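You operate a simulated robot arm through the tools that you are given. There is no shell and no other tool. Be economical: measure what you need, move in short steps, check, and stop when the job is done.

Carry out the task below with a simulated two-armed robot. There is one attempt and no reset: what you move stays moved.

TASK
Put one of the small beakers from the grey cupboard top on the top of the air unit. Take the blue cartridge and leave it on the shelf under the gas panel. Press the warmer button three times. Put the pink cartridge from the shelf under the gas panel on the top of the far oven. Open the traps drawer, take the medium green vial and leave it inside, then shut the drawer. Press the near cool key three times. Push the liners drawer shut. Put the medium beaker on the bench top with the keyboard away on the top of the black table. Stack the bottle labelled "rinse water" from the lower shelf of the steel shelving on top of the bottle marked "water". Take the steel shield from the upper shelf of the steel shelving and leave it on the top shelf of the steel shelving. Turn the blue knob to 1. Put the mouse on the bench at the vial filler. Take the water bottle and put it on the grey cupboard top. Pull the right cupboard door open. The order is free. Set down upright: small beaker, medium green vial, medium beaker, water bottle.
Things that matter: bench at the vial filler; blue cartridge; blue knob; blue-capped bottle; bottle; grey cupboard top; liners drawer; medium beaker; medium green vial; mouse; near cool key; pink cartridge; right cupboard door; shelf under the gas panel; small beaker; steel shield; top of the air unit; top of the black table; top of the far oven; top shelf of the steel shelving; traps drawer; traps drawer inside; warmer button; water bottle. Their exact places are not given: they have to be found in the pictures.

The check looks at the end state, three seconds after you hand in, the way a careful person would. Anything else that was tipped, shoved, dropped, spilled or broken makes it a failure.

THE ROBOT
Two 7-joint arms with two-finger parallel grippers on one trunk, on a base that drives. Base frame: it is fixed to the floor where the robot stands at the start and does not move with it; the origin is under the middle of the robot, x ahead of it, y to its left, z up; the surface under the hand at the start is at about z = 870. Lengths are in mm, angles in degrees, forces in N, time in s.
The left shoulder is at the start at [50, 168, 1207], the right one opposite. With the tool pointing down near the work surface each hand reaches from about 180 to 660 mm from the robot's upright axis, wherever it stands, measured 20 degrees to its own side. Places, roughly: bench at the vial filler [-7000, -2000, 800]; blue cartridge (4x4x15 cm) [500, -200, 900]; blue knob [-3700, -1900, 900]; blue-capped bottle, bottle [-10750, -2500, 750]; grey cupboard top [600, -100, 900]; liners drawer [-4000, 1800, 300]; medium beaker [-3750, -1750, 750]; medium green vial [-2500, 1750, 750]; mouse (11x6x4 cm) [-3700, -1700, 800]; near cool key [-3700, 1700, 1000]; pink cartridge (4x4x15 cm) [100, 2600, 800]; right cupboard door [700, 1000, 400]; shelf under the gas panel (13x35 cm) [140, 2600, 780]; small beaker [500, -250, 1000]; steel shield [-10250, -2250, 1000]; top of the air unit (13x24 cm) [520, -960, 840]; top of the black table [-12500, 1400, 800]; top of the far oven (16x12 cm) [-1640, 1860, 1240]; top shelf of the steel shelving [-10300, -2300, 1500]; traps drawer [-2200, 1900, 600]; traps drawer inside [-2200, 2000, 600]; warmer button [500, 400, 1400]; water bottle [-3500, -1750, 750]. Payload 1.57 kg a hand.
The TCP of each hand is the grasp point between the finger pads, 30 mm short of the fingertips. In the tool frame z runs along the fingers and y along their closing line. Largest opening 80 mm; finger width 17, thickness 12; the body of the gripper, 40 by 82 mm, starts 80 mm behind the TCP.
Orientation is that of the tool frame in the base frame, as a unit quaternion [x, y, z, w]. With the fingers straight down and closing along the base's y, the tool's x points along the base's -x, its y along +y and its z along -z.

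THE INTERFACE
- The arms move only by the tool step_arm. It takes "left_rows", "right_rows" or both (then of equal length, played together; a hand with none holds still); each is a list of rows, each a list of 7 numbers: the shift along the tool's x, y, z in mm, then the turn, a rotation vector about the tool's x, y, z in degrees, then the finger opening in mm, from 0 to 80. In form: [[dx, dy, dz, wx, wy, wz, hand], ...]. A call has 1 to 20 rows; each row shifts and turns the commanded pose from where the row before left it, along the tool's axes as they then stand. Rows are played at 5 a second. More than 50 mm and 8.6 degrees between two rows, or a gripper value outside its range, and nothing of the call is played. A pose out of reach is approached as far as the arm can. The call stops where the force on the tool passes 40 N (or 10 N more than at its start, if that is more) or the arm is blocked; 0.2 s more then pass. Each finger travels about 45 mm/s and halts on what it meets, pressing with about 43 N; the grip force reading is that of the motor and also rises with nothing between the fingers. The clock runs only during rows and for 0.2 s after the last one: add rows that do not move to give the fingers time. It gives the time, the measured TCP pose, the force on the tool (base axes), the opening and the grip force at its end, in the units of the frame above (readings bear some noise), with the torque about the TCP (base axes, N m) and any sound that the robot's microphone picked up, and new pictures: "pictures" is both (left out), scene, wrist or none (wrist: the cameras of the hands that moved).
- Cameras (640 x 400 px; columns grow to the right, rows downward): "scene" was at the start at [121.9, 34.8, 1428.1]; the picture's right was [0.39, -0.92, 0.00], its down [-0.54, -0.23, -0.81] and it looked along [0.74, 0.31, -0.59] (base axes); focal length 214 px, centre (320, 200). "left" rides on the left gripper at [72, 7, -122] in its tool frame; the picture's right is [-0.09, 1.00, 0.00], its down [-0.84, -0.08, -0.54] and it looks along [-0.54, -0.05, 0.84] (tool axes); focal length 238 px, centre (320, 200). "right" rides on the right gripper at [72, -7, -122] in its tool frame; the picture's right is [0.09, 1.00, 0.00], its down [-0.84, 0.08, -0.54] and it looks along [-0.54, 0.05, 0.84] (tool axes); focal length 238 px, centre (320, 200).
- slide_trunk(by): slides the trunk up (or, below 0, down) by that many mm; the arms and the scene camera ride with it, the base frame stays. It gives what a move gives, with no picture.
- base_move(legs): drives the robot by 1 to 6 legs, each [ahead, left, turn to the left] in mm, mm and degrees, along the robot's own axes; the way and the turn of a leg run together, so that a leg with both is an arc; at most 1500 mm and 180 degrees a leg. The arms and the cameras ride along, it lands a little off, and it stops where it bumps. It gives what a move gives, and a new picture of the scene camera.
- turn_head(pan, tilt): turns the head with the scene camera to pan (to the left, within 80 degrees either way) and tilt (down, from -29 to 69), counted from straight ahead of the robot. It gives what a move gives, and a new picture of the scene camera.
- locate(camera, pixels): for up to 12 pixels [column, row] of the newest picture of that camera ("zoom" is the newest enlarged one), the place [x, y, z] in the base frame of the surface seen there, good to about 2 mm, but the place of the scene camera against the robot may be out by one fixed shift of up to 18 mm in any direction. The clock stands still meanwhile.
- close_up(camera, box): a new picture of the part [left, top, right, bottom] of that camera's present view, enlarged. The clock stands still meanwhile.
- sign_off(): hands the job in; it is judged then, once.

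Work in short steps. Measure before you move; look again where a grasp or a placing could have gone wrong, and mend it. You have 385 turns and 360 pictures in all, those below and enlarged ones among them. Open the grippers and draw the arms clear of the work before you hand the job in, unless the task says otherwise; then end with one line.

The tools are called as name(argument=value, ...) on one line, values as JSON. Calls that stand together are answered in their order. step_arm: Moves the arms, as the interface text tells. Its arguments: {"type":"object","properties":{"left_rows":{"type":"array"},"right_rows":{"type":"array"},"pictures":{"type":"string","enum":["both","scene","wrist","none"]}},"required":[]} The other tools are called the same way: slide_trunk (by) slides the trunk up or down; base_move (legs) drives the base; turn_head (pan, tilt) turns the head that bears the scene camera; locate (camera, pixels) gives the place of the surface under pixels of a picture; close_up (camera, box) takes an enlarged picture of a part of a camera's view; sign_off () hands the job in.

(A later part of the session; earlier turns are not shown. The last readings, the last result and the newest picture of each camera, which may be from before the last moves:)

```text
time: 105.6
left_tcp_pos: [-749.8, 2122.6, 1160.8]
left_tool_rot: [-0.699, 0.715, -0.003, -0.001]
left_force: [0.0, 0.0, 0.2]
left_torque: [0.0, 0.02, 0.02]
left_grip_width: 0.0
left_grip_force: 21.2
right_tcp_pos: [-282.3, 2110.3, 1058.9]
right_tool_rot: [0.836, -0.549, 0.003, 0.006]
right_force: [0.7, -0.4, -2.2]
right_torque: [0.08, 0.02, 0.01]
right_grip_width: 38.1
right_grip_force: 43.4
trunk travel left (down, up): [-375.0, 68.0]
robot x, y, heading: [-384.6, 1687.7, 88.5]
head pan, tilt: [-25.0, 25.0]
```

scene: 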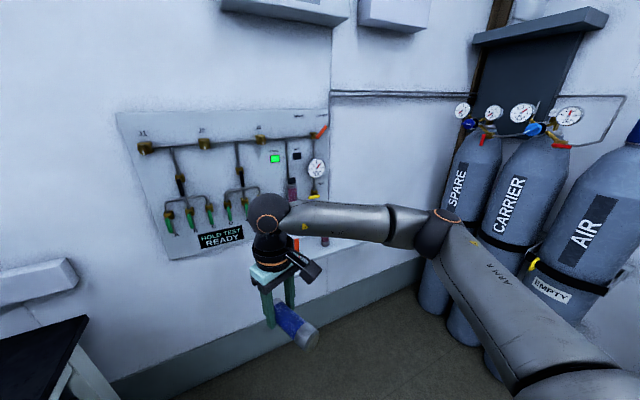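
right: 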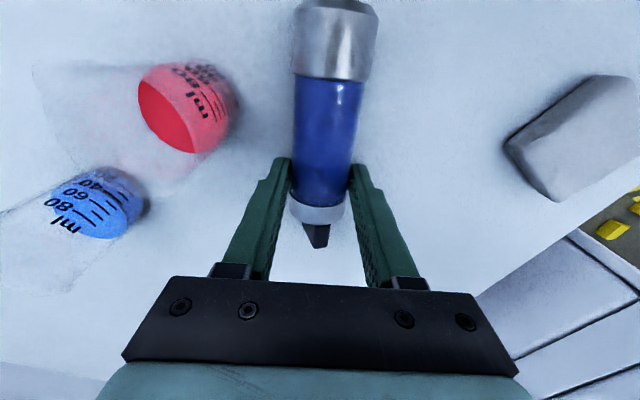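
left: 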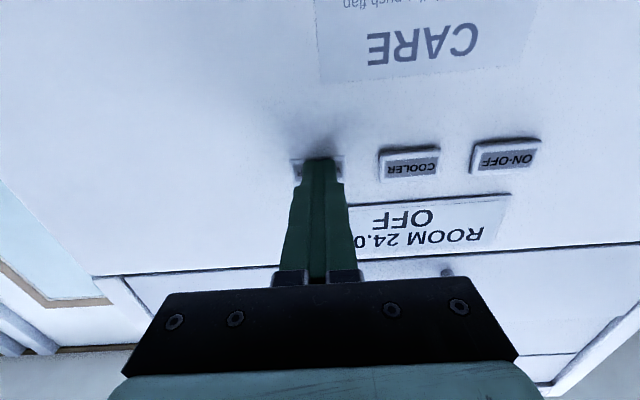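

I measure cylinder positions and shelf pieces before moving right.

locate(camera="scene", pixels=[[450, 180], [500, 230], [560, 250], [440, 290], [420, 240], [325, 242], [465, 125], [440, 225]])

```text
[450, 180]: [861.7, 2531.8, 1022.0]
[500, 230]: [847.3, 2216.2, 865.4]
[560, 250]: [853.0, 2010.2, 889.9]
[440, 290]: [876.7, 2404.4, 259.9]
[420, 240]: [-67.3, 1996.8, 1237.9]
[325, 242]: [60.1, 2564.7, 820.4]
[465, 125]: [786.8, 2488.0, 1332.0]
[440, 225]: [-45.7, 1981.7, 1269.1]
```

Path is clear. I go 150 mm ahead, then 350 mm right, straightening the heading.

base_move(legs=[[150, 0, 1.5], [0, -350, 0]])

step_arm(right_rows=[[0, 0, 0, 0, 0, 8.3, 26], [0, -30, 0, 0, 0, 8.3, 26], [0, -30, 0, 0, 0, 8.3, 26], [-30, -30, 0, 0, 0, 0, 26], [-30, -30, 0, 0, 0, 0, 26], [0, 0, 0, 0, -8.2, 0, 26], [0, 0, 0, 0, -8.2, 0, 26], [0, 0, 0, 0, -8.2, 0, 26], [0, 0, 0, 0, -8.2, 0, 26], [0, 0, 0, 0, -8.2, 0, 26], [0, 0, 0, 0, -8.2, 0, 26], [0, 0, 0, 0, -8.2, 0, 26], [0, 0, 0, 0, -8.2, 0, 26], [0, 0, 0, 0, -8.2, 0, 26], [0, 0, 0, 0, -8.2, 0, 26], [0, 0, 0, 0, -8, 0, 26]], pictures="both")

```text
time: 110.0
left_tcp_pos: [-422.5, 2264.1, 1162.2]
left_tool_rot: [0.707, -0.707, 0.002, 0.001]
left_force: [-0.5, -0.4, -0.6]
left_torque: [-0.04, 0.01, 0.0]
left_grip_width: 0.0
left_grip_force: 21.0
right_tcp_pos: [46.0, 2262.3, 1058.8]
right_tool_rot: [0.843, -0.539, 0.004, 0.006]
right_force: [0.1, 0.1, -1.8]
right_torque: [0.06, 0.03, -0.02]
right_grip_width: 38.0
right_grip_force: 43.4
trunk travel left (down, up): [-375.0, 68.0]
robot x, y, heading: [-43.9, 1839.7, 90.0]
head pan, tilt: [-25.0, 25.0]
stopped in leg 2: the robot was blocked; the commanded pose is now the measured one
```

scene: 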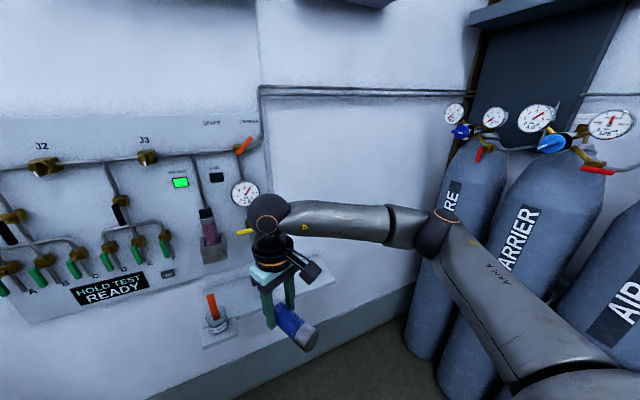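

```text
time: 113.4
left_tcp_pos: [-422.2, 2265.4, 1161.3]
left_tool_rot: [0.708, -0.706, 0.002, 0.002]
left_force: [-0.8, 0.2, 0.1]
left_torque: [-0.03, -0.01, -0.01]
left_grip_width: 0.1
left_grip_force: 21.3
right_tcp_pos: [164.2, 2335.3, 1057.3]
right_tool_rot: [-0.606, 0.607, 0.363, 0.364]
right_force: [-0.2, -0.6, -1.8]
right_torque: [-0.01, -0.02, -0.02]
right_grip_width: 38.0
right_grip_force: 43.0
right hand out of reach, approached as far as the arm can: row 14, 15, 16
trunk travel left (down, up): [-375.0, 68.0]
robot x, y, heading: [-44.3, 1838.2, 90.0]
head pan, tilt: [-25.0, 25.0]
```

scene: 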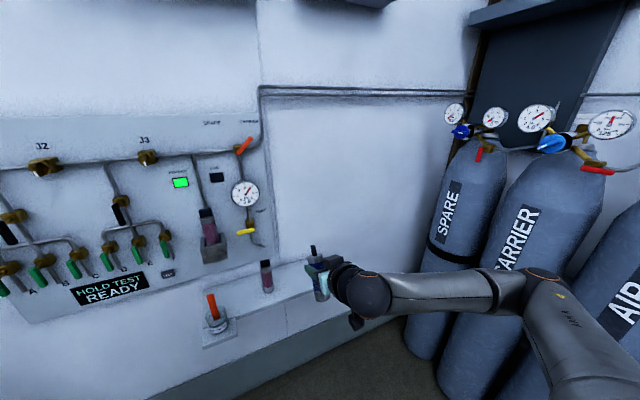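
right: 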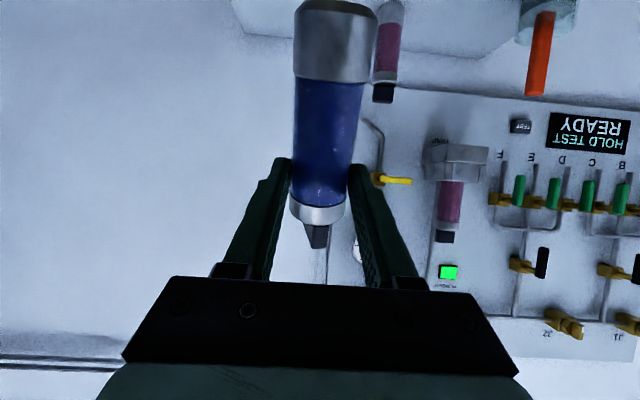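

The base was blocked near the end; I check the floor to the right for contact with the yellow blocks.

turn_head(pan=-80, tilt=60)

```text
time: 114.6
left_tcp_pos: [-422.8, 2265.8, 1161.2]
left_tool_rot: [0.707, -0.707, 0.001, 0.002]
left_force: [0.0, -0.4, 0.0]
left_torque: [0.03, 0.0, 0.0]
left_grip_width: 0.0
left_grip_force: 21.5
right_tcp_pos: [163.6, 2335.2, 1057.7]
right_tool_rot: [-0.606, 0.606, 0.364, 0.364]
right_force: [-0.3, 0.0, -1.4]
right_torque: [-0.02, 0.01, 0.0]
right_grip_width: 37.8
right_grip_force: 43.1
trunk travel left (down, up): [-375.0, 68.0]
robot x, y, heading: [-51.3, 1842.1, 90.0]
head pan, tilt: [-80.0, 60.0]
```

scene: 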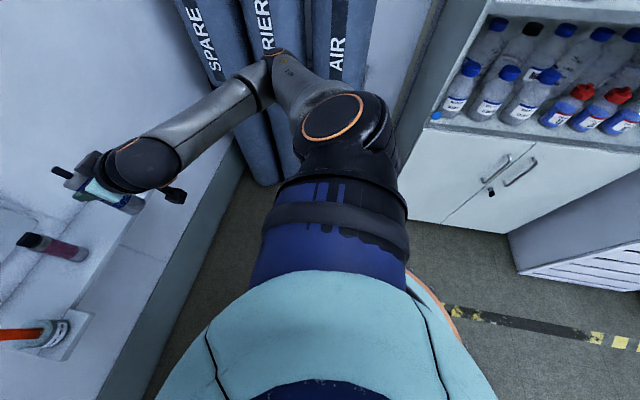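

I shift left 120 mm to see the blocks again.

base_move(legs=[[0, 150, 0]])

```text
time: 116.6
left_tcp_pos: [-571.8, 2265.8, 1161.0]
left_tool_rot: [-0.707, 0.707, -0.002, 0.0]
left_force: [0.6, 0.3, -0.4]
left_torque: [0.0, -0.01, 0.02]
left_grip_width: 0.1
left_grip_force: 21.3
right_tcp_pos: [13.8, 2334.7, 1057.7]
right_tool_rot: [0.607, -0.606, -0.364, -0.364]
right_force: [-0.1, -0.2, -2.4]
right_torque: [-0.04, 0.01, -0.01]
right_grip_width: 37.8
right_grip_force: 42.8
trunk travel left (down, up): [-375.0, 68.0]
robot x, y, heading: [-196.1, 1836.7, 90.0]
head pan, tilt: [-80.0, 60.0]
```

scene: 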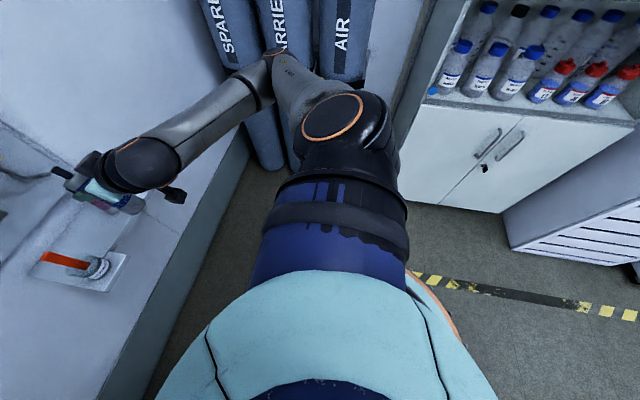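

locate(camera="scene", pixels=[[420, 278], [440, 283], [470, 290], [412, 250], [440, 320]])

base_move(legs=[[0, 200, 0]])

```text
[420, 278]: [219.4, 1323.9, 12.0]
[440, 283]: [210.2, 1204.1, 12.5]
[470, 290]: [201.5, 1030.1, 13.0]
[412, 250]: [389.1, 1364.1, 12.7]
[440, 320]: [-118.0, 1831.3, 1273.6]
```

```text
time: 119.0
left_tcp_pos: [-771.8, 2262.8, 1161.7]
left_tool_rot: [0.707, -0.707, 0.001, 0.0]
left_force: [0.0, 0.4, 0.8]
left_torque: [-0.02, 0.01, -0.03]
left_grip_width: 0.0
left_grip_force: 21.8
right_tcp_pos: [-184.5, 2334.9, 1058.0]
right_tool_rot: [-0.606, 0.607, 0.363, 0.365]
right_force: [0.0, -0.2, -1.5]
right_torque: [-0.01, 0.01, -0.05]
right_grip_width: 38.1
right_grip_force: 42.7
trunk travel left (down, up): [-375.0, 68.0]
robot x, y, heading: [-394.8, 1838.7, 90.1]
head pan, tilt: [-80.0, 60.0]
```

scene: 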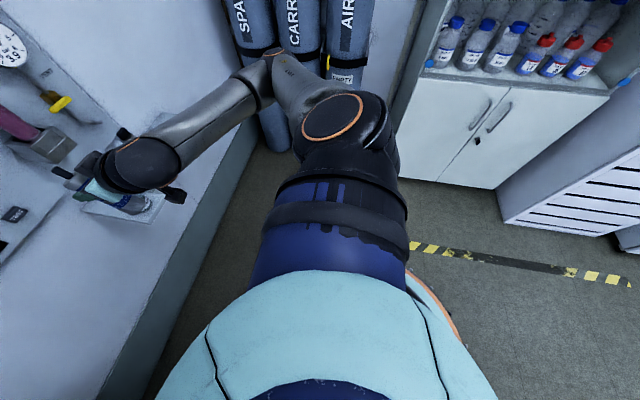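

The body hides the spot; I turn 45° right here to look at the blocks.

base_move(legs=[[0, 0, -45]])

turn_head(pan=-20, tilt=50)

```text
time: 121.4
left_tcp_pos: [-363.9, 2405.0, 1161.7]
left_tool_rot: [-0.388, 0.922, -0.001, -0.002]
left_force: [0.1, -0.7, 0.2]
left_torque: [-0.01, -0.01, -0.01]
left_grip_width: 0.0
left_grip_force: 21.3
right_tcp_pos: [104.2, 2044.8, 1056.6]
right_tool_rot: [-0.331, 0.791, 0.198, 0.475]
right_force: [0.3, 0.1, -2.7]
right_torque: [0.0, 0.01, 0.01]
right_grip_width: 38.0
right_grip_force: 42.9
trunk travel left (down, up): [-375.0, 68.0]
robot x, y, heading: [-396.8, 1836.0, 45.6]
head pan, tilt: [-80.0, 60.0]
```

scene: 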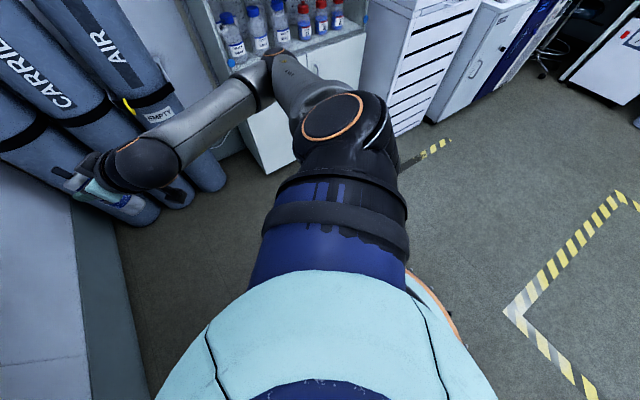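

```text
time: 122.7
left_tcp_pos: [-364.1, 2405.1, 1161.5]
left_tool_rot: [-0.388, 0.922, 0.0, -0.001]
left_force: [0.5, 0.3, -0.6]
left_torque: [0.02, -0.03, -0.02]
left_grip_width: 0.0
left_grip_force: 21.1
right_tcp_pos: [104.7, 2046.3, 1056.0]
right_tool_rot: [-0.332, 0.79, 0.199, 0.475]
right_force: [0.5, 0.4, -2.4]
right_torque: [-0.02, 0.0, 0.0]
right_grip_width: 38.2
right_grip_force: 42.5
trunk travel left (down, up): [-375.0, 68.0]
robot x, y, heading: [-395.6, 1839.8, 45.8]
head pan, tilt: [-20.0, 50.0]
```

scene: 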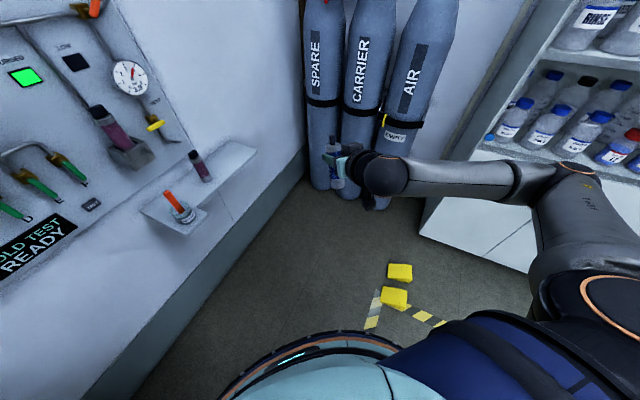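

locate(camera="scene", pixels=[[400, 271], [393, 297], [378, 298], [410, 305], [393, 308], [187, 222], [200, 165], [240, 150], [165, 205], [225, 150]])

close_up(camera="scene", box=[340, 240, 460, 340])

```text
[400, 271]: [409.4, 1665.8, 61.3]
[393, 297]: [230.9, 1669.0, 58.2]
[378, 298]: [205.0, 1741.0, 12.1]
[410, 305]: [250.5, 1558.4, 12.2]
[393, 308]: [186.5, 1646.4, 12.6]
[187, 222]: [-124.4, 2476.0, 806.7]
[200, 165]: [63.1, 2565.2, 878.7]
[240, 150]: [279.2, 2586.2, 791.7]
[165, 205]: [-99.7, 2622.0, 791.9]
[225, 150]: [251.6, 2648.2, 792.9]
```

```text
4.00 times, centred on (400, 290) of scene
```

zoom: 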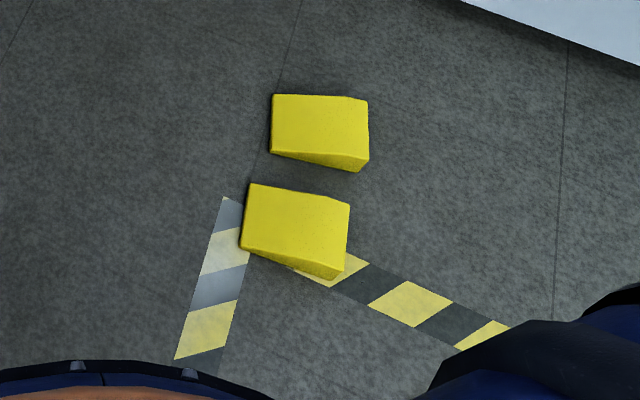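

Blocks look in place (tops at [231,1669] and [409,1666]); I'll keep clear of them. I turn back, advance to y≈1970 and then move right to x≈-70.

base_move(legs=[[0, 0, 44.3], [140, 0, 0], [0, -320, 0]])

turn_head(pan=-20, tilt=30)

```text
time: 129.0
left_tcp_pos: [-446.1, 2407.2, 1162.0]
left_tool_rot: [-0.703, 0.711, -0.001, -0.002]
left_force: [-1.5, -1.1, -0.6]
left_torque: [-0.02, 0.01, 0.01]
left_grip_width: 0.0
left_grip_force: 20.9
right_tcp_pos: [143.0, 2471.2, 1056.8]
right_tool_rot: [-0.603, 0.61, 0.362, 0.366]
right_force: [-0.3, -0.6, -2.5]
right_torque: [-0.02, -0.03, 0.0]
right_grip_width: 38.0
right_grip_force: 43.4
trunk travel left (down, up): [-375.0, 68.0]
robot x, y, heading: [-75.6, 1976.8, 89.6]
head pan, tilt: [-20.0, 50.0]
```

scene: 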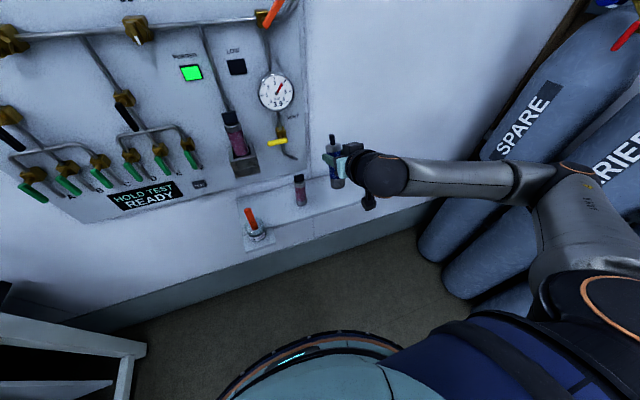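

```text
time: 129.9
left_tcp_pos: [-445.4, 2407.0, 1160.4]
left_tool_rot: [-0.703, 0.711, -0.001, -0.001]
left_force: [0.8, -0.3, -0.4]
left_torque: [-0.06, 0.01, 0.01]
left_grip_width: 0.0
left_grip_force: 21.4
right_tcp_pos: [142.6, 2470.9, 1056.6]
right_tool_rot: [-0.602, 0.61, 0.361, 0.367]
right_force: [-0.5, -0.1, -1.3]
right_torque: [-0.01, -0.01, 0.01]
right_grip_width: 37.9
right_grip_force: 43.0
trunk travel left (down, up): [-375.0, 68.0]
robot x, y, heading: [-75.3, 1974.0, 89.6]
head pan, tilt: [-20.0, 30.0]
```

scene: 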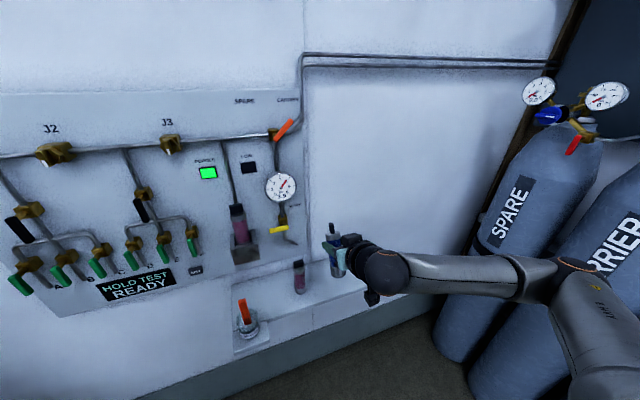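

The hand is only pitched ~62°; it needs more extension to finish. I back 120 mm and extend the arm 110 mm while pitching the last 28°.

base_move(legs=[[-110, 0, 0.4]])

step_arm(right_rows=[[-18, -15, 34, 0, 0, 0, 26], [-18, -15, 34, 0, 0, 0, 26], [-18, -15, 34, 0, 0, 0, 26], [0, 0, 0, 0, -7, 0, 26], [0, 0, 0, 0, -7, 0, 26], [0, 0, 0, 0, -7, 0, 26], [0, 0, 0, 0, -7, 0, 26], [0, 0, 0, 0, 0, 0, 26]], pictures="scene")

```text
time: 131.1
left_tcp_pos: [-450.1, 2295.7, 1161.0]
left_tool_rot: [-0.706, 0.708, -0.001, -0.001]
left_force: [-1.2, -0.4, 0.2]
left_torque: [0.05, 0.01, -0.02]
left_grip_width: 0.0
left_grip_force: 21.7
right_tcp_pos: [137.8, 2363.3, 1057.7]
right_tool_rot: [-0.604, 0.608, 0.363, 0.366]
right_force: [0.4, 0.1, -1.4]
right_torque: [0.0, -0.01, 0.03]
right_grip_width: 37.9
right_grip_force: 42.5
trunk travel left (down, up): [-375.0, 68.0]
robot x, y, heading: [-77.1, 1865.4, 89.9]
head pan, tilt: [-20.0, 30.0]
```

scene: 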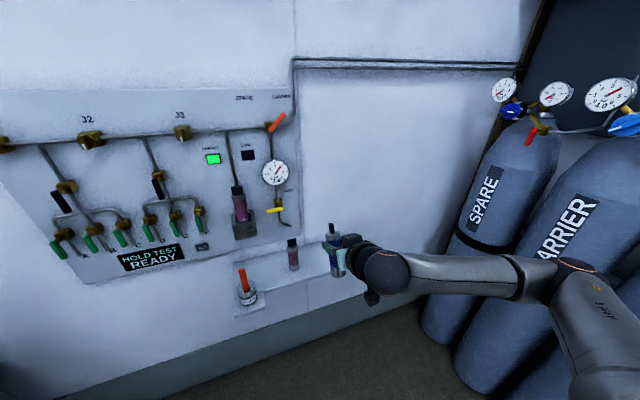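

```text
time: 132.9
left_tcp_pos: [-449.1, 2296.0, 1161.0]
left_tool_rot: [-0.707, 0.708, -0.003, -0.002]
left_force: [-0.5, 0.3, -0.1]
left_torque: [0.0, 0.0, 0.01]
left_grip_width: 0.0
left_grip_force: 21.4
right_tcp_pos: [189.1, 2478.4, 1061.0]
right_tool_rot: [0.593, -0.585, -0.396, -0.386]
right_force: [1.0, 0.6, -1.9]
right_torque: [-0.02, -0.02, -0.01]
right_grip_width: 38.0
right_grip_force: 42.7
right hand out of reach, approached as far as the arm can: row 4, 5, 6, 7
trunk travel left (down, up): [-375.0, 68.0]
robot x, y, heading: [-77.7, 1866.7, 89.7]
head pan, tilt: [-20.0, 30.0]
```

scene: 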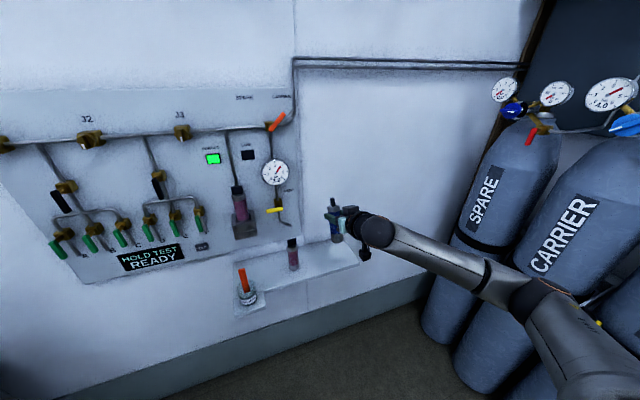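

Pitch is still short, a joint limit at this height; the left arm managed it nearer shoulder height. I raise the hand 180 mm, finish the pitch there and will lower by the trunk.

step_arm(right_rows=[[-41, 0, -17, 0, 0, 0, 26], [-41, 0, -17, 0, 0, 0, 26], [-41, 0, -17, 0, 0, 0, 26], [-41, 0, -17, 0, 0, 0, 26], [0, 0, 0, 0, -6, 0, 26], [0, 0, 0, 0, -6, 0, 26], [0, 0, 0, 0, -6, 0, 26], [0, 0, 0, 0, -5, 0, 26], [0, 0, 0, 0, 0, 0, 26]], pictures="none")

```text
time: 134.9
left_tcp_pos: [-448.9, 2296.3, 1161.4]
left_tool_rot: [-0.706, 0.708, -0.003, -0.002]
left_force: [-0.1, -0.6, -0.1]
left_torque: [0.0, -0.01, -0.02]
left_grip_width: 0.2
left_grip_force: 21.1
right_tcp_pos: [190.9, 2479.1, 1237.8]
right_tool_rot: [0.523, -0.518, -0.484, -0.473]
right_force: [-0.4, 0.5, -2.1]
right_torque: [-0.04, 0.0, -0.03]
right_grip_width: 38.0
right_grip_force: 42.6
right hand out of reach, approached as far as the arm can: row 8
trunk travel left (down, up): [-375.0, 68.0]
robot x, y, heading: [-77.3, 1866.9, 90.0]
head pan, tilt: [-20.0, 30.0]
```

Now 5° short; I try another 20 mm up and the last 5°.

step_arm(right_rows=[[-20, 0, 0, 0, 0, 0, 26], [0, 0, 0, 0, -2.5, 0, 26], [0, 0, 0, 0, -2.5, 0, 26], [0, 0, 0, 0, 0, 0, 26]], pictures="wrist")

```text
time: 135.9
left_tcp_pos: [-448.7, 2294.9, 1161.8]
left_tool_rot: [-0.706, 0.709, -0.002, -0.002]
left_force: [0.1, -0.4, 0.2]
left_torque: [0.03, 0.02, -0.01]
left_grip_width: 0.1
left_grip_force: 21.4
right_tcp_pos: [191.0, 2480.8, 1257.8]
right_tool_rot: [0.512, -0.507, -0.495, -0.484]
right_force: [1.1, -0.1, -2.2]
right_torque: [-0.06, 0.01, 0.02]
right_grip_width: 38.1
right_grip_force: 43.1
trunk travel left (down, up): [-375.0, 68.0]
robot x, y, heading: [-77.4, 1863.1, 89.9]
head pan, tilt: [-20.0, 30.0]
```

right: 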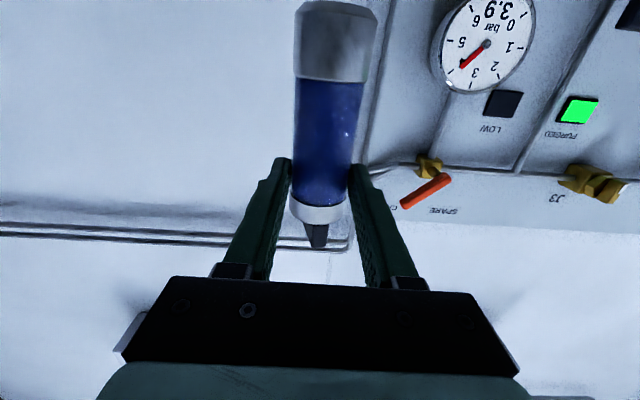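

Level now. I lower the trunk 340 mm, staying in front of the shelf, and look.

slide_trunk(by=-335)

step_arm(right_rows=[[0, 0, 0, 0, 0, 0, 26]], pictures="both")

```text
time: 139.2
left_tcp_pos: [-449.2, 2295.9, 827.3]
left_tool_rot: [-0.706, 0.708, -0.002, -0.002]
left_force: [-0.2, -0.4, 0.7]
left_torque: [-0.04, 0.01, -0.01]
left_grip_width: 0.3
left_grip_force: 21.4
right_tcp_pos: [191.0, 2481.0, 922.1]
right_tool_rot: [0.513, -0.507, -0.496, -0.484]
right_force: [-0.5, 0.4, -2.1]
right_torque: [-0.04, 0.0, -0.02]
right_grip_width: 37.8
right_grip_force: 42.8
trunk travel left (down, up): [-40.0, 403.0]
robot x, y, heading: [-74.2, 1864.5, 89.9]
head pan, tilt: [-20.0, 30.0]
```

```text
time: 139.6
left_tcp_pos: [-448.2, 2295.0, 826.2]
left_tool_rot: [-0.706, 0.709, -0.002, -0.001]
left_force: [0.6, 1.1, 0.8]
left_torque: [-0.02, 0.0, -0.04]
left_grip_width: 0.2
left_grip_force: 21.8
right_tcp_pos: [191.6, 2481.6, 922.4]
right_tool_rot: [0.512, -0.507, -0.496, -0.484]
right_force: [-0.5, 0.8, -2.7]
right_torque: [-0.04, 0.0, -0.01]
right_grip_width: 38.2
right_grip_force: 42.8
trunk travel left (down, up): [-40.0, 403.0]
robot x, y, heading: [-71.2, 1865.9, 89.9]
head pan, tilt: [-20.0, 30.0]
```

scene: 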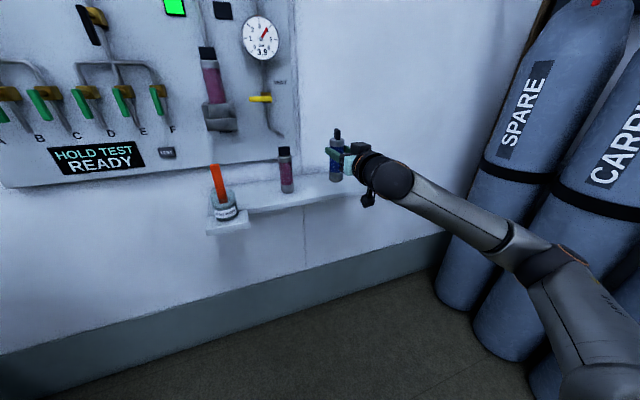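
right: 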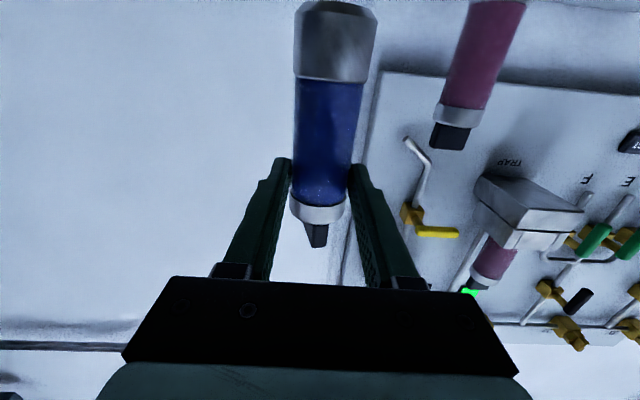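

I locate the pink cartridge in the wrist view (455,120), (490,30), and the shelf in the scene view.

locate(camera="right", pixels=[[452, 135], [462, 105], [480, 60], [500, 10]])

locate(camera="scene", pixels=[[287, 190], [285, 155], [350, 187], [310, 185], [335, 200], [300, 207], [270, 212], [225, 230], [315, 200]])

```text
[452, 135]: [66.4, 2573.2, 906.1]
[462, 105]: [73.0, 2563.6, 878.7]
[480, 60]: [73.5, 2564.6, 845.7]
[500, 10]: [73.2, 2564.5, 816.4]
```

```text
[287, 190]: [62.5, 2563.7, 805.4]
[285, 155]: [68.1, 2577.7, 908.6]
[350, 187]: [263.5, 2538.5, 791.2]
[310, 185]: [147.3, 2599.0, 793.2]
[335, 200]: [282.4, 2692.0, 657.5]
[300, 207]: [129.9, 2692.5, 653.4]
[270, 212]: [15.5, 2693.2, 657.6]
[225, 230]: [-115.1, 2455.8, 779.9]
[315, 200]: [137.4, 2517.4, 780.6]
```

Pink axis is about [72,2584]; shelf top z≈780, free at x≈205. I drive 106 mm forward and 14 mm right, then lower the trunk 36 mm.

base_move(legs=[[106, -14, 0]])

slide_trunk(by=-36)

step_arm(right_rows=[[5, 0, 0, 0, 0, 0, 26], [4, 0, 0, 0, 0, 0, 26], [0, 0, 0, 0, 0, 0, 26]], pictures="both")

```text
time: 140.7
left_tcp_pos: [-434.3, 2401.5, 826.8]
left_tool_rot: [-0.705, 0.709, -0.002, -0.002]
left_force: [1.3, -0.5, 0.0]
left_torque: [0.01, -0.02, 0.01]
left_grip_width: 0.0
left_grip_force: 21.4
right_tcp_pos: [205.8, 2586.8, 922.3]
right_tool_rot: [0.512, -0.507, -0.495, -0.485]
right_force: [-0.8, 0.9, -1.9]
right_torque: [-0.05, 0.02, 0.02]
right_grip_width: 38.0
right_grip_force: 43.1
trunk travel left (down, up): [-40.0, 403.0]
robot x, y, heading: [-61.1, 1971.0, 89.6]
head pan, tilt: [-20.0, 30.0]
```

scene: 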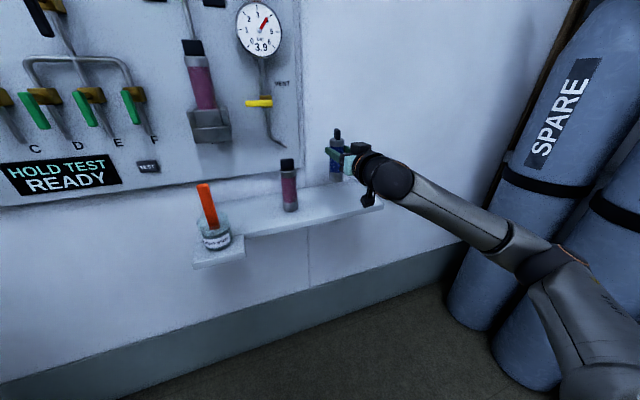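

```text
time: 141.5
left_tcp_pos: [-434.2, 2400.5, 790.6]
left_tool_rot: [-0.705, 0.709, -0.002, -0.001]
left_force: [0.4, -0.8, 0.1]
left_torque: [-0.01, -0.03, 0.02]
left_grip_width: 0.0
left_grip_force: 21.5
right_tcp_pos: [206.6, 2585.6, 885.6]
right_tool_rot: [0.512, -0.507, -0.496, -0.485]
right_force: [-0.2, -0.9, -2.4]
right_torque: [-0.09, -0.02, 0.0]
right_grip_width: 37.8
right_grip_force: 42.9
trunk travel left (down, up): [-4.0, 439.0]
robot x, y, heading: [-58.3, 1974.5, 89.7]
head pan, tilt: [-20.0, 30.0]
```

```text
time: 142.3
left_tcp_pos: [-433.6, 2399.4, 790.0]
left_tool_rot: [-0.706, 0.708, -0.001, -0.002]
left_force: [0.6, -0.4, -0.6]
left_torque: [0.0, -0.03, 0.0]
left_grip_width: 0.0
left_grip_force: 21.5
right_tcp_pos: [206.3, 2585.3, 881.0]
right_tool_rot: [0.513, -0.508, -0.494, -0.484]
right_force: [-0.8, 0.2, -1.9]
right_torque: [-0.06, 0.02, 0.01]
right_grip_width: 38.0
right_grip_force: 43.0
right hand out of reach, approached as far as the arm can: row 2
trunk travel left (down, up): [-4.0, 439.0]
robot x, y, heading: [-59.2, 1970.6, 89.9]
head pan, tilt: [-20.0, 30.0]
```

scene: 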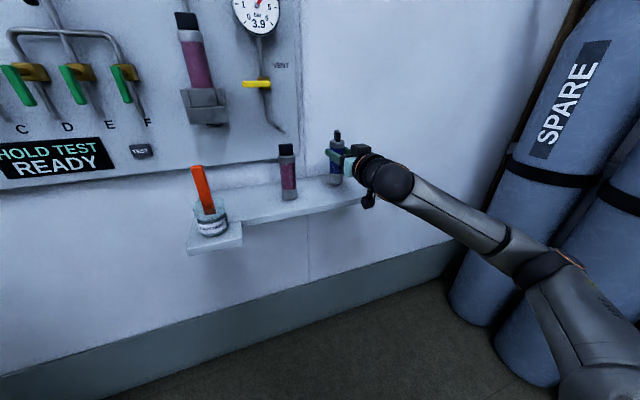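
right: 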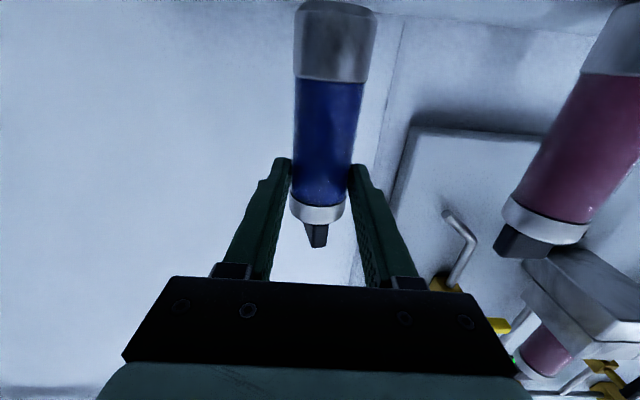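

Bottom is still ~10 mm above the shelf. I take the last 4 mm of trunk and ease down with a small pitch allowance until contact.

slide_trunk(by=-4)

step_arm(right_rows=[[0, 0, 0, 0, 2.5, 0, 26], [3, 0, 0, 0, 0, 0, 26], [3, 0, 0, 0, 0, 0, 26], [2, 0, 0, 0, 0, 0, 26], [0, 0, 0, 0, 0, 0, 26]], pictures="none")

```text
time: 142.9
left_tcp_pos: [-434.3, 2401.4, 785.8]
left_tool_rot: [-0.705, 0.709, -0.001, -0.002]
left_force: [0.5, 0.0, 0.2]
left_torque: [-0.02, 0.0, -0.03]
left_grip_width: 0.0
left_grip_force: 20.9
right_tcp_pos: [205.5, 2584.6, 878.5]
right_tool_rot: [0.514, -0.508, -0.495, -0.483]
right_force: [-0.2, 0.4, -2.3]
right_torque: [-0.04, 0.01, 0.02]
right_grip_width: 37.9
right_grip_force: 42.8
trunk travel left (down, up): [0.0, 443.0]
robot x, y, heading: [-59.4, 1970.1, 89.8]
head pan, tilt: [-20.0, 30.0]
```

```text
time: 144.1
left_tcp_pos: [-434.9, 2400.4, 786.8]
left_tool_rot: [-0.705, 0.709, -0.002, -0.002]
left_force: [-0.4, -0.4, 0.0]
left_torque: [0.04, 0.01, 0.0]
left_grip_width: 0.4
left_grip_force: 21.7
right_tcp_pos: [205.6, 2583.9, 870.7]
right_tool_rot: [0.525, -0.517, -0.484, -0.471]
right_force: [0.2, 0.1, -0.3]
right_torque: [0.09, -0.07, -0.01]
right_grip_width: 37.9
right_grip_force: 43.9
trunk travel left (down, up): [0.0, 443.0]
robot x, y, heading: [-60.0, 1972.1, 89.9]
head pan, tilt: [-20.0, 30.0]
```

Contact has begun (weight unloaded). One more 2 mm, then I open.

step_arm(right_rows=[[2, 0, 0, 0, 0, 0, 26], [0, 0, 0, 0, 0, 0, 40], [0, 0, 0, 0, 0, 0, 60], [0, 0, 0, 0, 0, 0, 70], [0, 0, 0, 0, 0, 0, 70]], pictures="both")

```text
time: 145.3
left_tcp_pos: [-435.7, 2400.4, 785.9]
left_tool_rot: [-0.705, 0.709, -0.002, -0.001]
left_force: [0.9, 0.7, 0.3]
left_torque: [0.0, -0.01, 0.02]
left_grip_width: 0.1
left_grip_force: 21.0
right_tcp_pos: [205.3, 2584.4, 868.1]
right_tool_rot: [0.524, -0.518, -0.483, -0.472]
right_force: [-0.4, -0.7, 0.5]
right_torque: [-0.02, -0.02, 0.01]
right_grip_width: 70.2
right_grip_force: 0.0
trunk travel left (down, up): [0.0, 443.0]
robot x, y, heading: [-60.2, 1970.4, 89.9]
head pan, tilt: [-20.0, 30.0]
```

scene: 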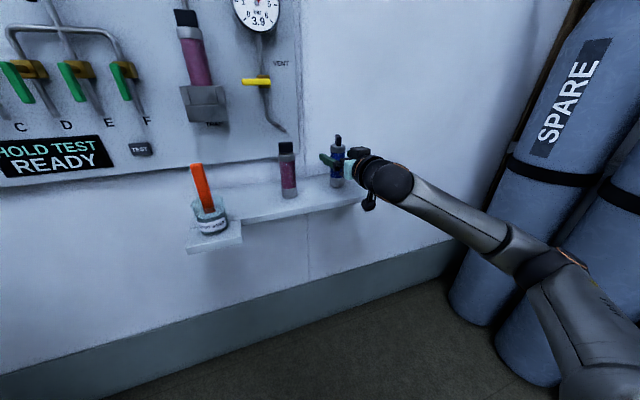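
right: 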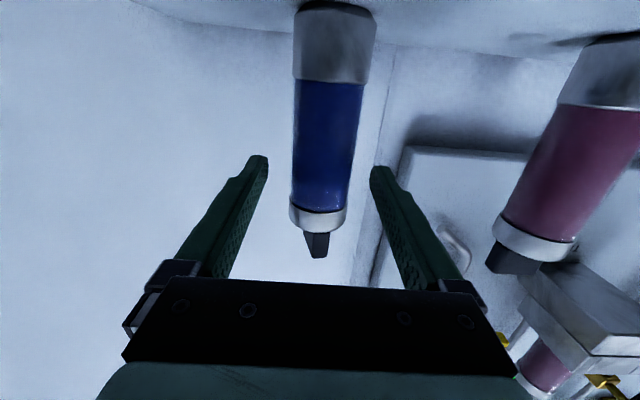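

Blue stands upright. I back out 112 mm, move left 133 mm to line up with the pink one, and check.

base_move(legs=[[-112, 0, 0], [0, 133, 0]])

step_arm(right_rows=[[0, 0, 0, 0, -2.5, 0, 74]], pictures="both")

```text
time: 147.9
left_tcp_pos: [-569.5, 2288.6, 787.1]
left_tool_rot: [-0.706, 0.708, -0.002, -0.001]
left_force: [0.1, -0.1, 1.2]
left_torque: [0.03, -0.01, -0.02]
left_grip_width: 0.0
left_grip_force: 21.0
right_tcp_pos: [72.1, 2473.7, 867.0]
right_tool_rot: [0.525, -0.518, -0.483, -0.471]
right_force: [0.7, -0.6, -0.7]
right_torque: [-0.03, 0.02, -0.01]
right_grip_width: 69.9
right_grip_force: 0.1
trunk travel left (down, up): [0.0, 443.0]
robot x, y, heading: [-195.0, 1861.6, 90.2]
head pan, tilt: [-20.0, 30.0]
```

scene: 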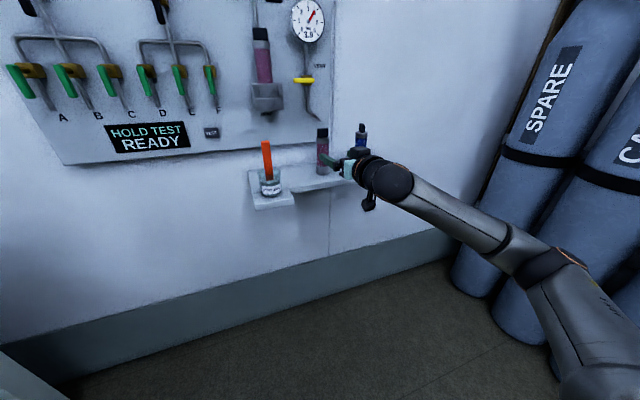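

```text
time: 148.3
left_tcp_pos: [-568.3, 2288.3, 786.4]
left_tool_rot: [-0.706, 0.708, -0.001, 0.0]
left_force: [0.1, -0.3, -0.4]
left_torque: [0.02, 0.0, 0.0]
left_grip_width: 0.3
left_grip_force: 21.5
right_tcp_pos: [78.6, 2472.9, 867.7]
right_tool_rot: [0.52, -0.506, -0.495, -0.478]
right_force: [1.3, -0.5, 0.7]
right_torque: [-0.04, 0.02, -0.01]
right_grip_width: 74.0
right_grip_force: 0.0
right hand out of reach, approached as far as the arm can: row 1
trunk travel left (down, up): [0.0, 443.0]
robot x, y, heading: [-194.4, 1860.4, 90.2]
head pan, tilt: [-20.0, 30.0]
```

scene: 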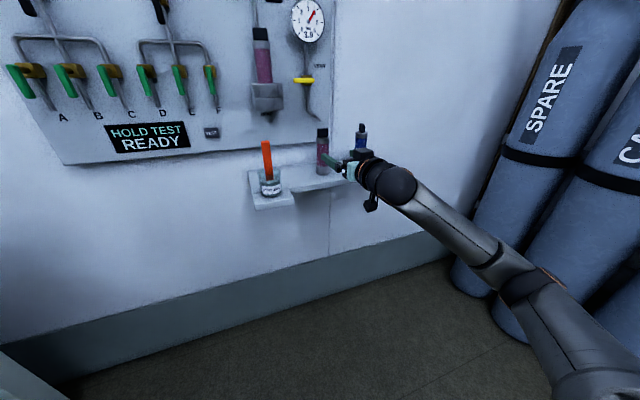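
right: 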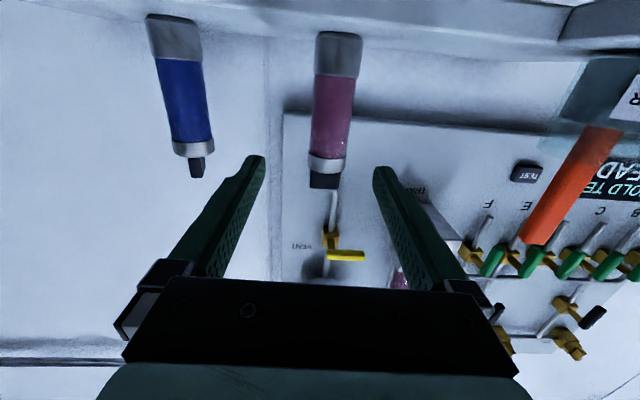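

Lined up to within 6 mm. I raise 10 mm and drive in 111 mm with 6 mm left.

slide_trunk(by=10)

base_move(legs=[[60, 6, 0]])

close_up(camera="right", box=[0, 0, 640, 400])

```text
time: 148.8
left_tcp_pos: [-569.3, 2288.2, 796.9]
left_tool_rot: [-0.706, 0.708, -0.001, -0.002]
left_force: [0.4, 0.6, -0.5]
left_torque: [0.01, -0.02, -0.01]
left_grip_width: 0.2
left_grip_force: 21.0
right_tcp_pos: [78.6, 2471.4, 877.1]
right_tool_rot: [0.52, -0.506, -0.495, -0.477]
right_force: [0.7, -0.5, 0.1]
right_torque: [0.0, 0.03, 0.02]
right_grip_width: 73.9
right_grip_force: 0.2
trunk travel left (down, up): [-10.0, 433.0]
robot x, y, heading: [-192.8, 1861.7, 89.9]
head pan, tilt: [-20.0, 30.0]
```

```text
time: 149.8
left_tcp_pos: [-573.5, 2347.7, 797.2]
left_tool_rot: [-0.706, 0.708, -0.002, -0.001]
left_force: [-0.5, 0.1, 0.3]
left_torque: [-0.01, -0.02, 0.0]
left_grip_width: 0.0
left_grip_force: 21.5
right_tcp_pos: [73.0, 2532.6, 876.6]
right_tool_rot: [0.52, -0.507, -0.495, -0.477]
right_force: [-0.6, -0.6, -0.3]
right_torque: [-0.02, 0.02, -0.01]
right_grip_width: 73.8
right_grip_force: 0.0
trunk travel left (down, up): [-10.0, 433.0]
robot x, y, heading: [-197.6, 1920.5, 89.6]
head pan, tilt: [-20.0, 30.0]
```

scene: 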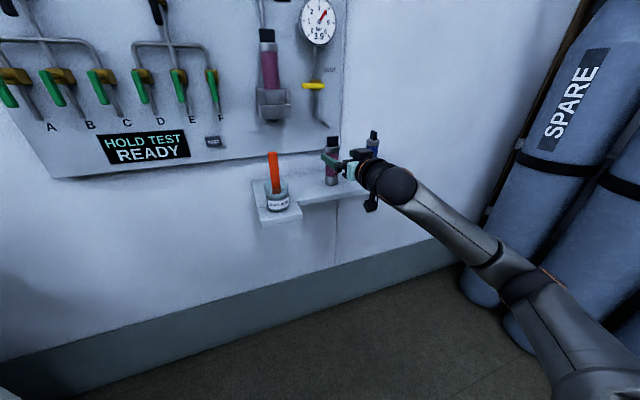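

```text
1.00 times, centred on (320, 200) of right (not enlarged: the box is as wide or as high as the picture)
```

zoom: 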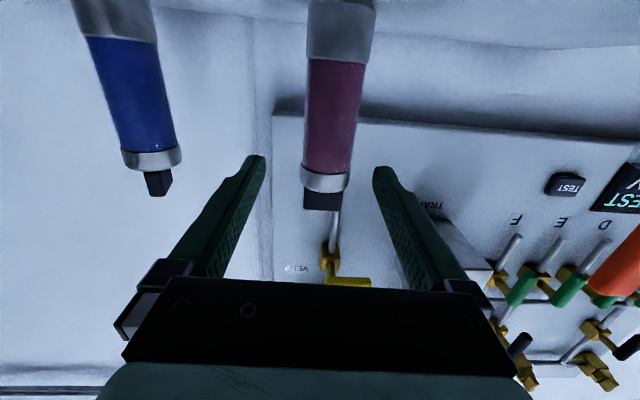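

Centred between fingers. I advance 50 mm and close.

base_move(legs=[[50, 0, 0.3]])

step_arm(right_rows=[[0, 0, 0, 0, 0, 0, 50], [0, 0, 0, 0, 0, 0, 26], [0, 0, 0, 0, 0, 0, 26], [0, 0, 0, 0, 0, 0, 26], [0, 0, 0, 0, 0, 0, 26]], pictures="wrist")

```text
time: 150.7
left_tcp_pos: [-576.7, 2393.9, 797.2]
left_tool_rot: [0.708, -0.706, 0.001, 0.001]
left_force: [-0.3, 0.3, -0.2]
left_torque: [0.01, -0.02, -0.04]
left_grip_width: 0.0
left_grip_force: 21.4
right_tcp_pos: [67.3, 2582.8, 877.2]
right_tool_rot: [0.521, -0.505, -0.496, -0.476]
right_force: [0.6, -1.3, 0.1]
right_torque: [0.0, 0.02, -0.02]
right_grip_width: 73.9
right_grip_force: 0.1
trunk travel left (down, up): [-10.0, 433.0]
robot x, y, heading: [-196.0, 1965.3, 90.1]
head pan, tilt: [-20.0, 30.0]
```

scene: 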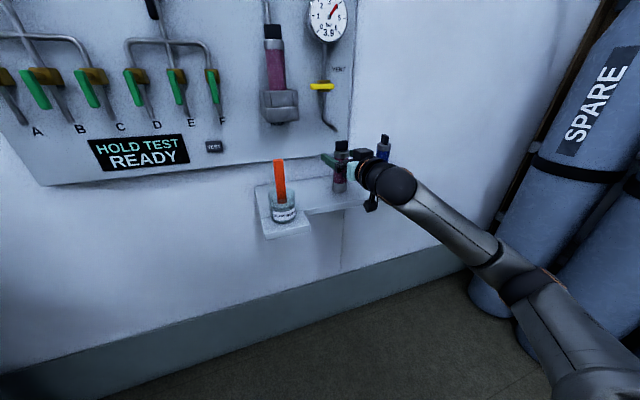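

```text
time: 151.9
left_tcp_pos: [-575.0, 2394.1, 796.7]
left_tool_rot: [0.707, -0.707, 0.001, 0.001]
left_force: [0.4, 0.9, 1.0]
left_torque: [-0.02, 0.01, -0.03]
left_grip_width: 0.0
left_grip_force: 21.6
right_tcp_pos: [67.7, 2582.1, 877.1]
right_tool_rot: [0.521, -0.505, -0.496, -0.477]
right_force: [-0.2, -0.3, -0.3]
right_torque: [0.0, -0.12, -0.03]
right_grip_width: 38.7
right_grip_force: 40.4
trunk travel left (down, up): [-10.0, 433.0]
robot x, y, heading: [-195.8, 1968.8, 89.9]
head pan, tilt: [-20.0, 30.0]
```

right: 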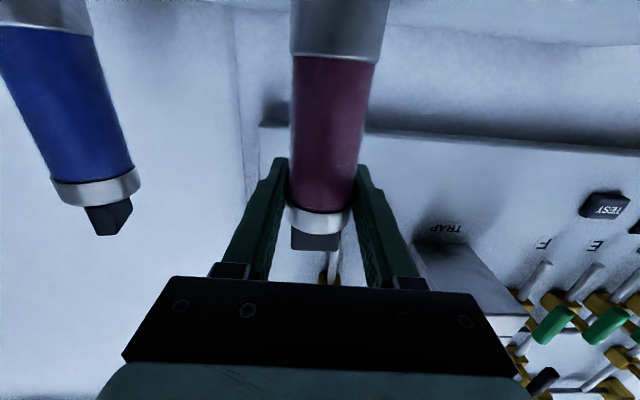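

Gripped at 38.7. I lift 12 mm, back out 150 mm, then raise the trunk.

slide_trunk(by=12)

base_move(legs=[[-130, 0, 0]])

slide_trunk(by=345)

turn_head(pan=75, tilt=15)

```text
time: 152.5
left_tcp_pos: [-576.2, 2394.4, 808.1]
left_tool_rot: [0.708, -0.706, 0.002, 0.002]
left_force: [0.3, 0.0, 0.8]
left_torque: [0.0, -0.02, 0.0]
left_grip_width: 0.0
left_grip_force: 21.3
right_tcp_pos: [69.5, 2582.8, 889.4]
right_tool_rot: [0.521, -0.506, -0.496, -0.476]
right_force: [0.6, 0.6, -0.9]
right_torque: [0.02, -0.01, -0.01]
right_grip_width: 38.6
right_grip_force: 42.7
trunk travel left (down, up): [-22.0, 421.0]
robot x, y, heading: [-201.6, 1965.3, 90.2]
head pan, tilt: [-20.0, 30.0]
```

```text
time: 153.8
left_tcp_pos: [-576.6, 2268.2, 808.8]
left_tool_rot: [0.709, -0.705, 0.002, 0.002]
left_force: [-0.7, -0.4, 0.0]
left_torque: [0.01, -0.02, -0.03]
left_grip_width: 0.1
left_grip_force: 21.1
right_tcp_pos: [67.7, 2458.7, 889.0]
right_tool_rot: [0.523, -0.504, -0.497, -0.475]
right_force: [-1.4, 0.3, -1.0]
right_torque: [0.02, 0.2, 0.08]
right_grip_width: 38.6
right_grip_force: 42.6
trunk travel left (down, up): [-22.0, 421.0]
robot x, y, heading: [-196.1, 1841.6, 90.2]
head pan, tilt: [-20.0, 30.0]
```

scene: 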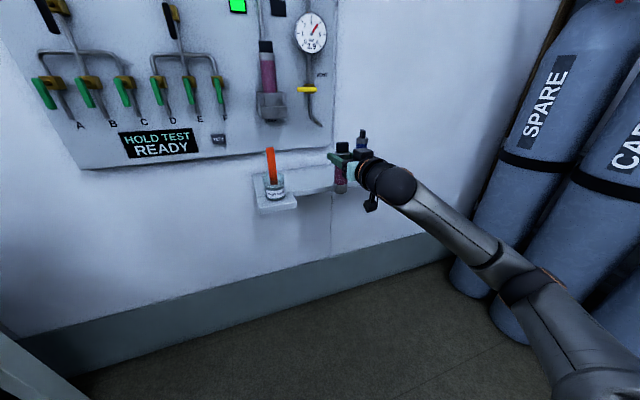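

```text
time: 157.2
left_tcp_pos: [-576.3, 2268.9, 1152.8]
left_tool_rot: [0.709, -0.705, 0.003, 0.002]
left_force: [-1.2, 0.9, 0.2]
left_torque: [0.0, 0.02, 0.0]
left_grip_width: 0.0
left_grip_force: 21.3
right_tcp_pos: [65.8, 2457.4, 1234.9]
right_tool_rot: [0.522, -0.505, -0.496, -0.475]
right_force: [-0.2, 0.5, -2.9]
right_torque: [0.01, -0.03, 0.0]
right_grip_width: 38.8
right_grip_force: 42.7
trunk travel left (down, up): [-367.0, 76.0]
robot x, y, heading: [-198.3, 1842.4, 90.5]
head pan, tilt: [-20.0, 30.0]
```

```text
time: 158.9
left_tcp_pos: [-575.9, 2268.6, 1153.4]
left_tool_rot: [0.709, -0.705, 0.002, 0.002]
left_force: [0.8, 0.0, 0.3]
left_torque: [0.0, 0.02, -0.02]
left_grip_width: 0.1
left_grip_force: 20.9
right_tcp_pos: [67.7, 2458.2, 1232.7]
right_tool_rot: [0.523, -0.504, -0.497, -0.475]
right_force: [-0.5, -0.9, -2.5]
right_torque: [-0.05, -0.02, 0.01]
right_grip_width: 38.7
right_grip_force: 43.1
trunk travel left (down, up): [-367.0, 76.0]
robot x, y, heading: [-197.8, 1843.6, 90.3]
head pan, tilt: [75.0, 15.0]
```

scene: 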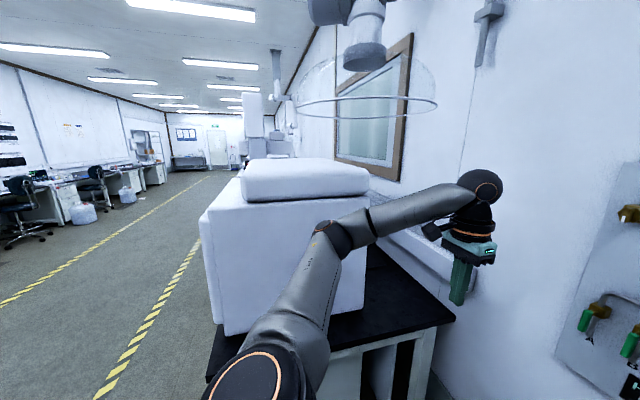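

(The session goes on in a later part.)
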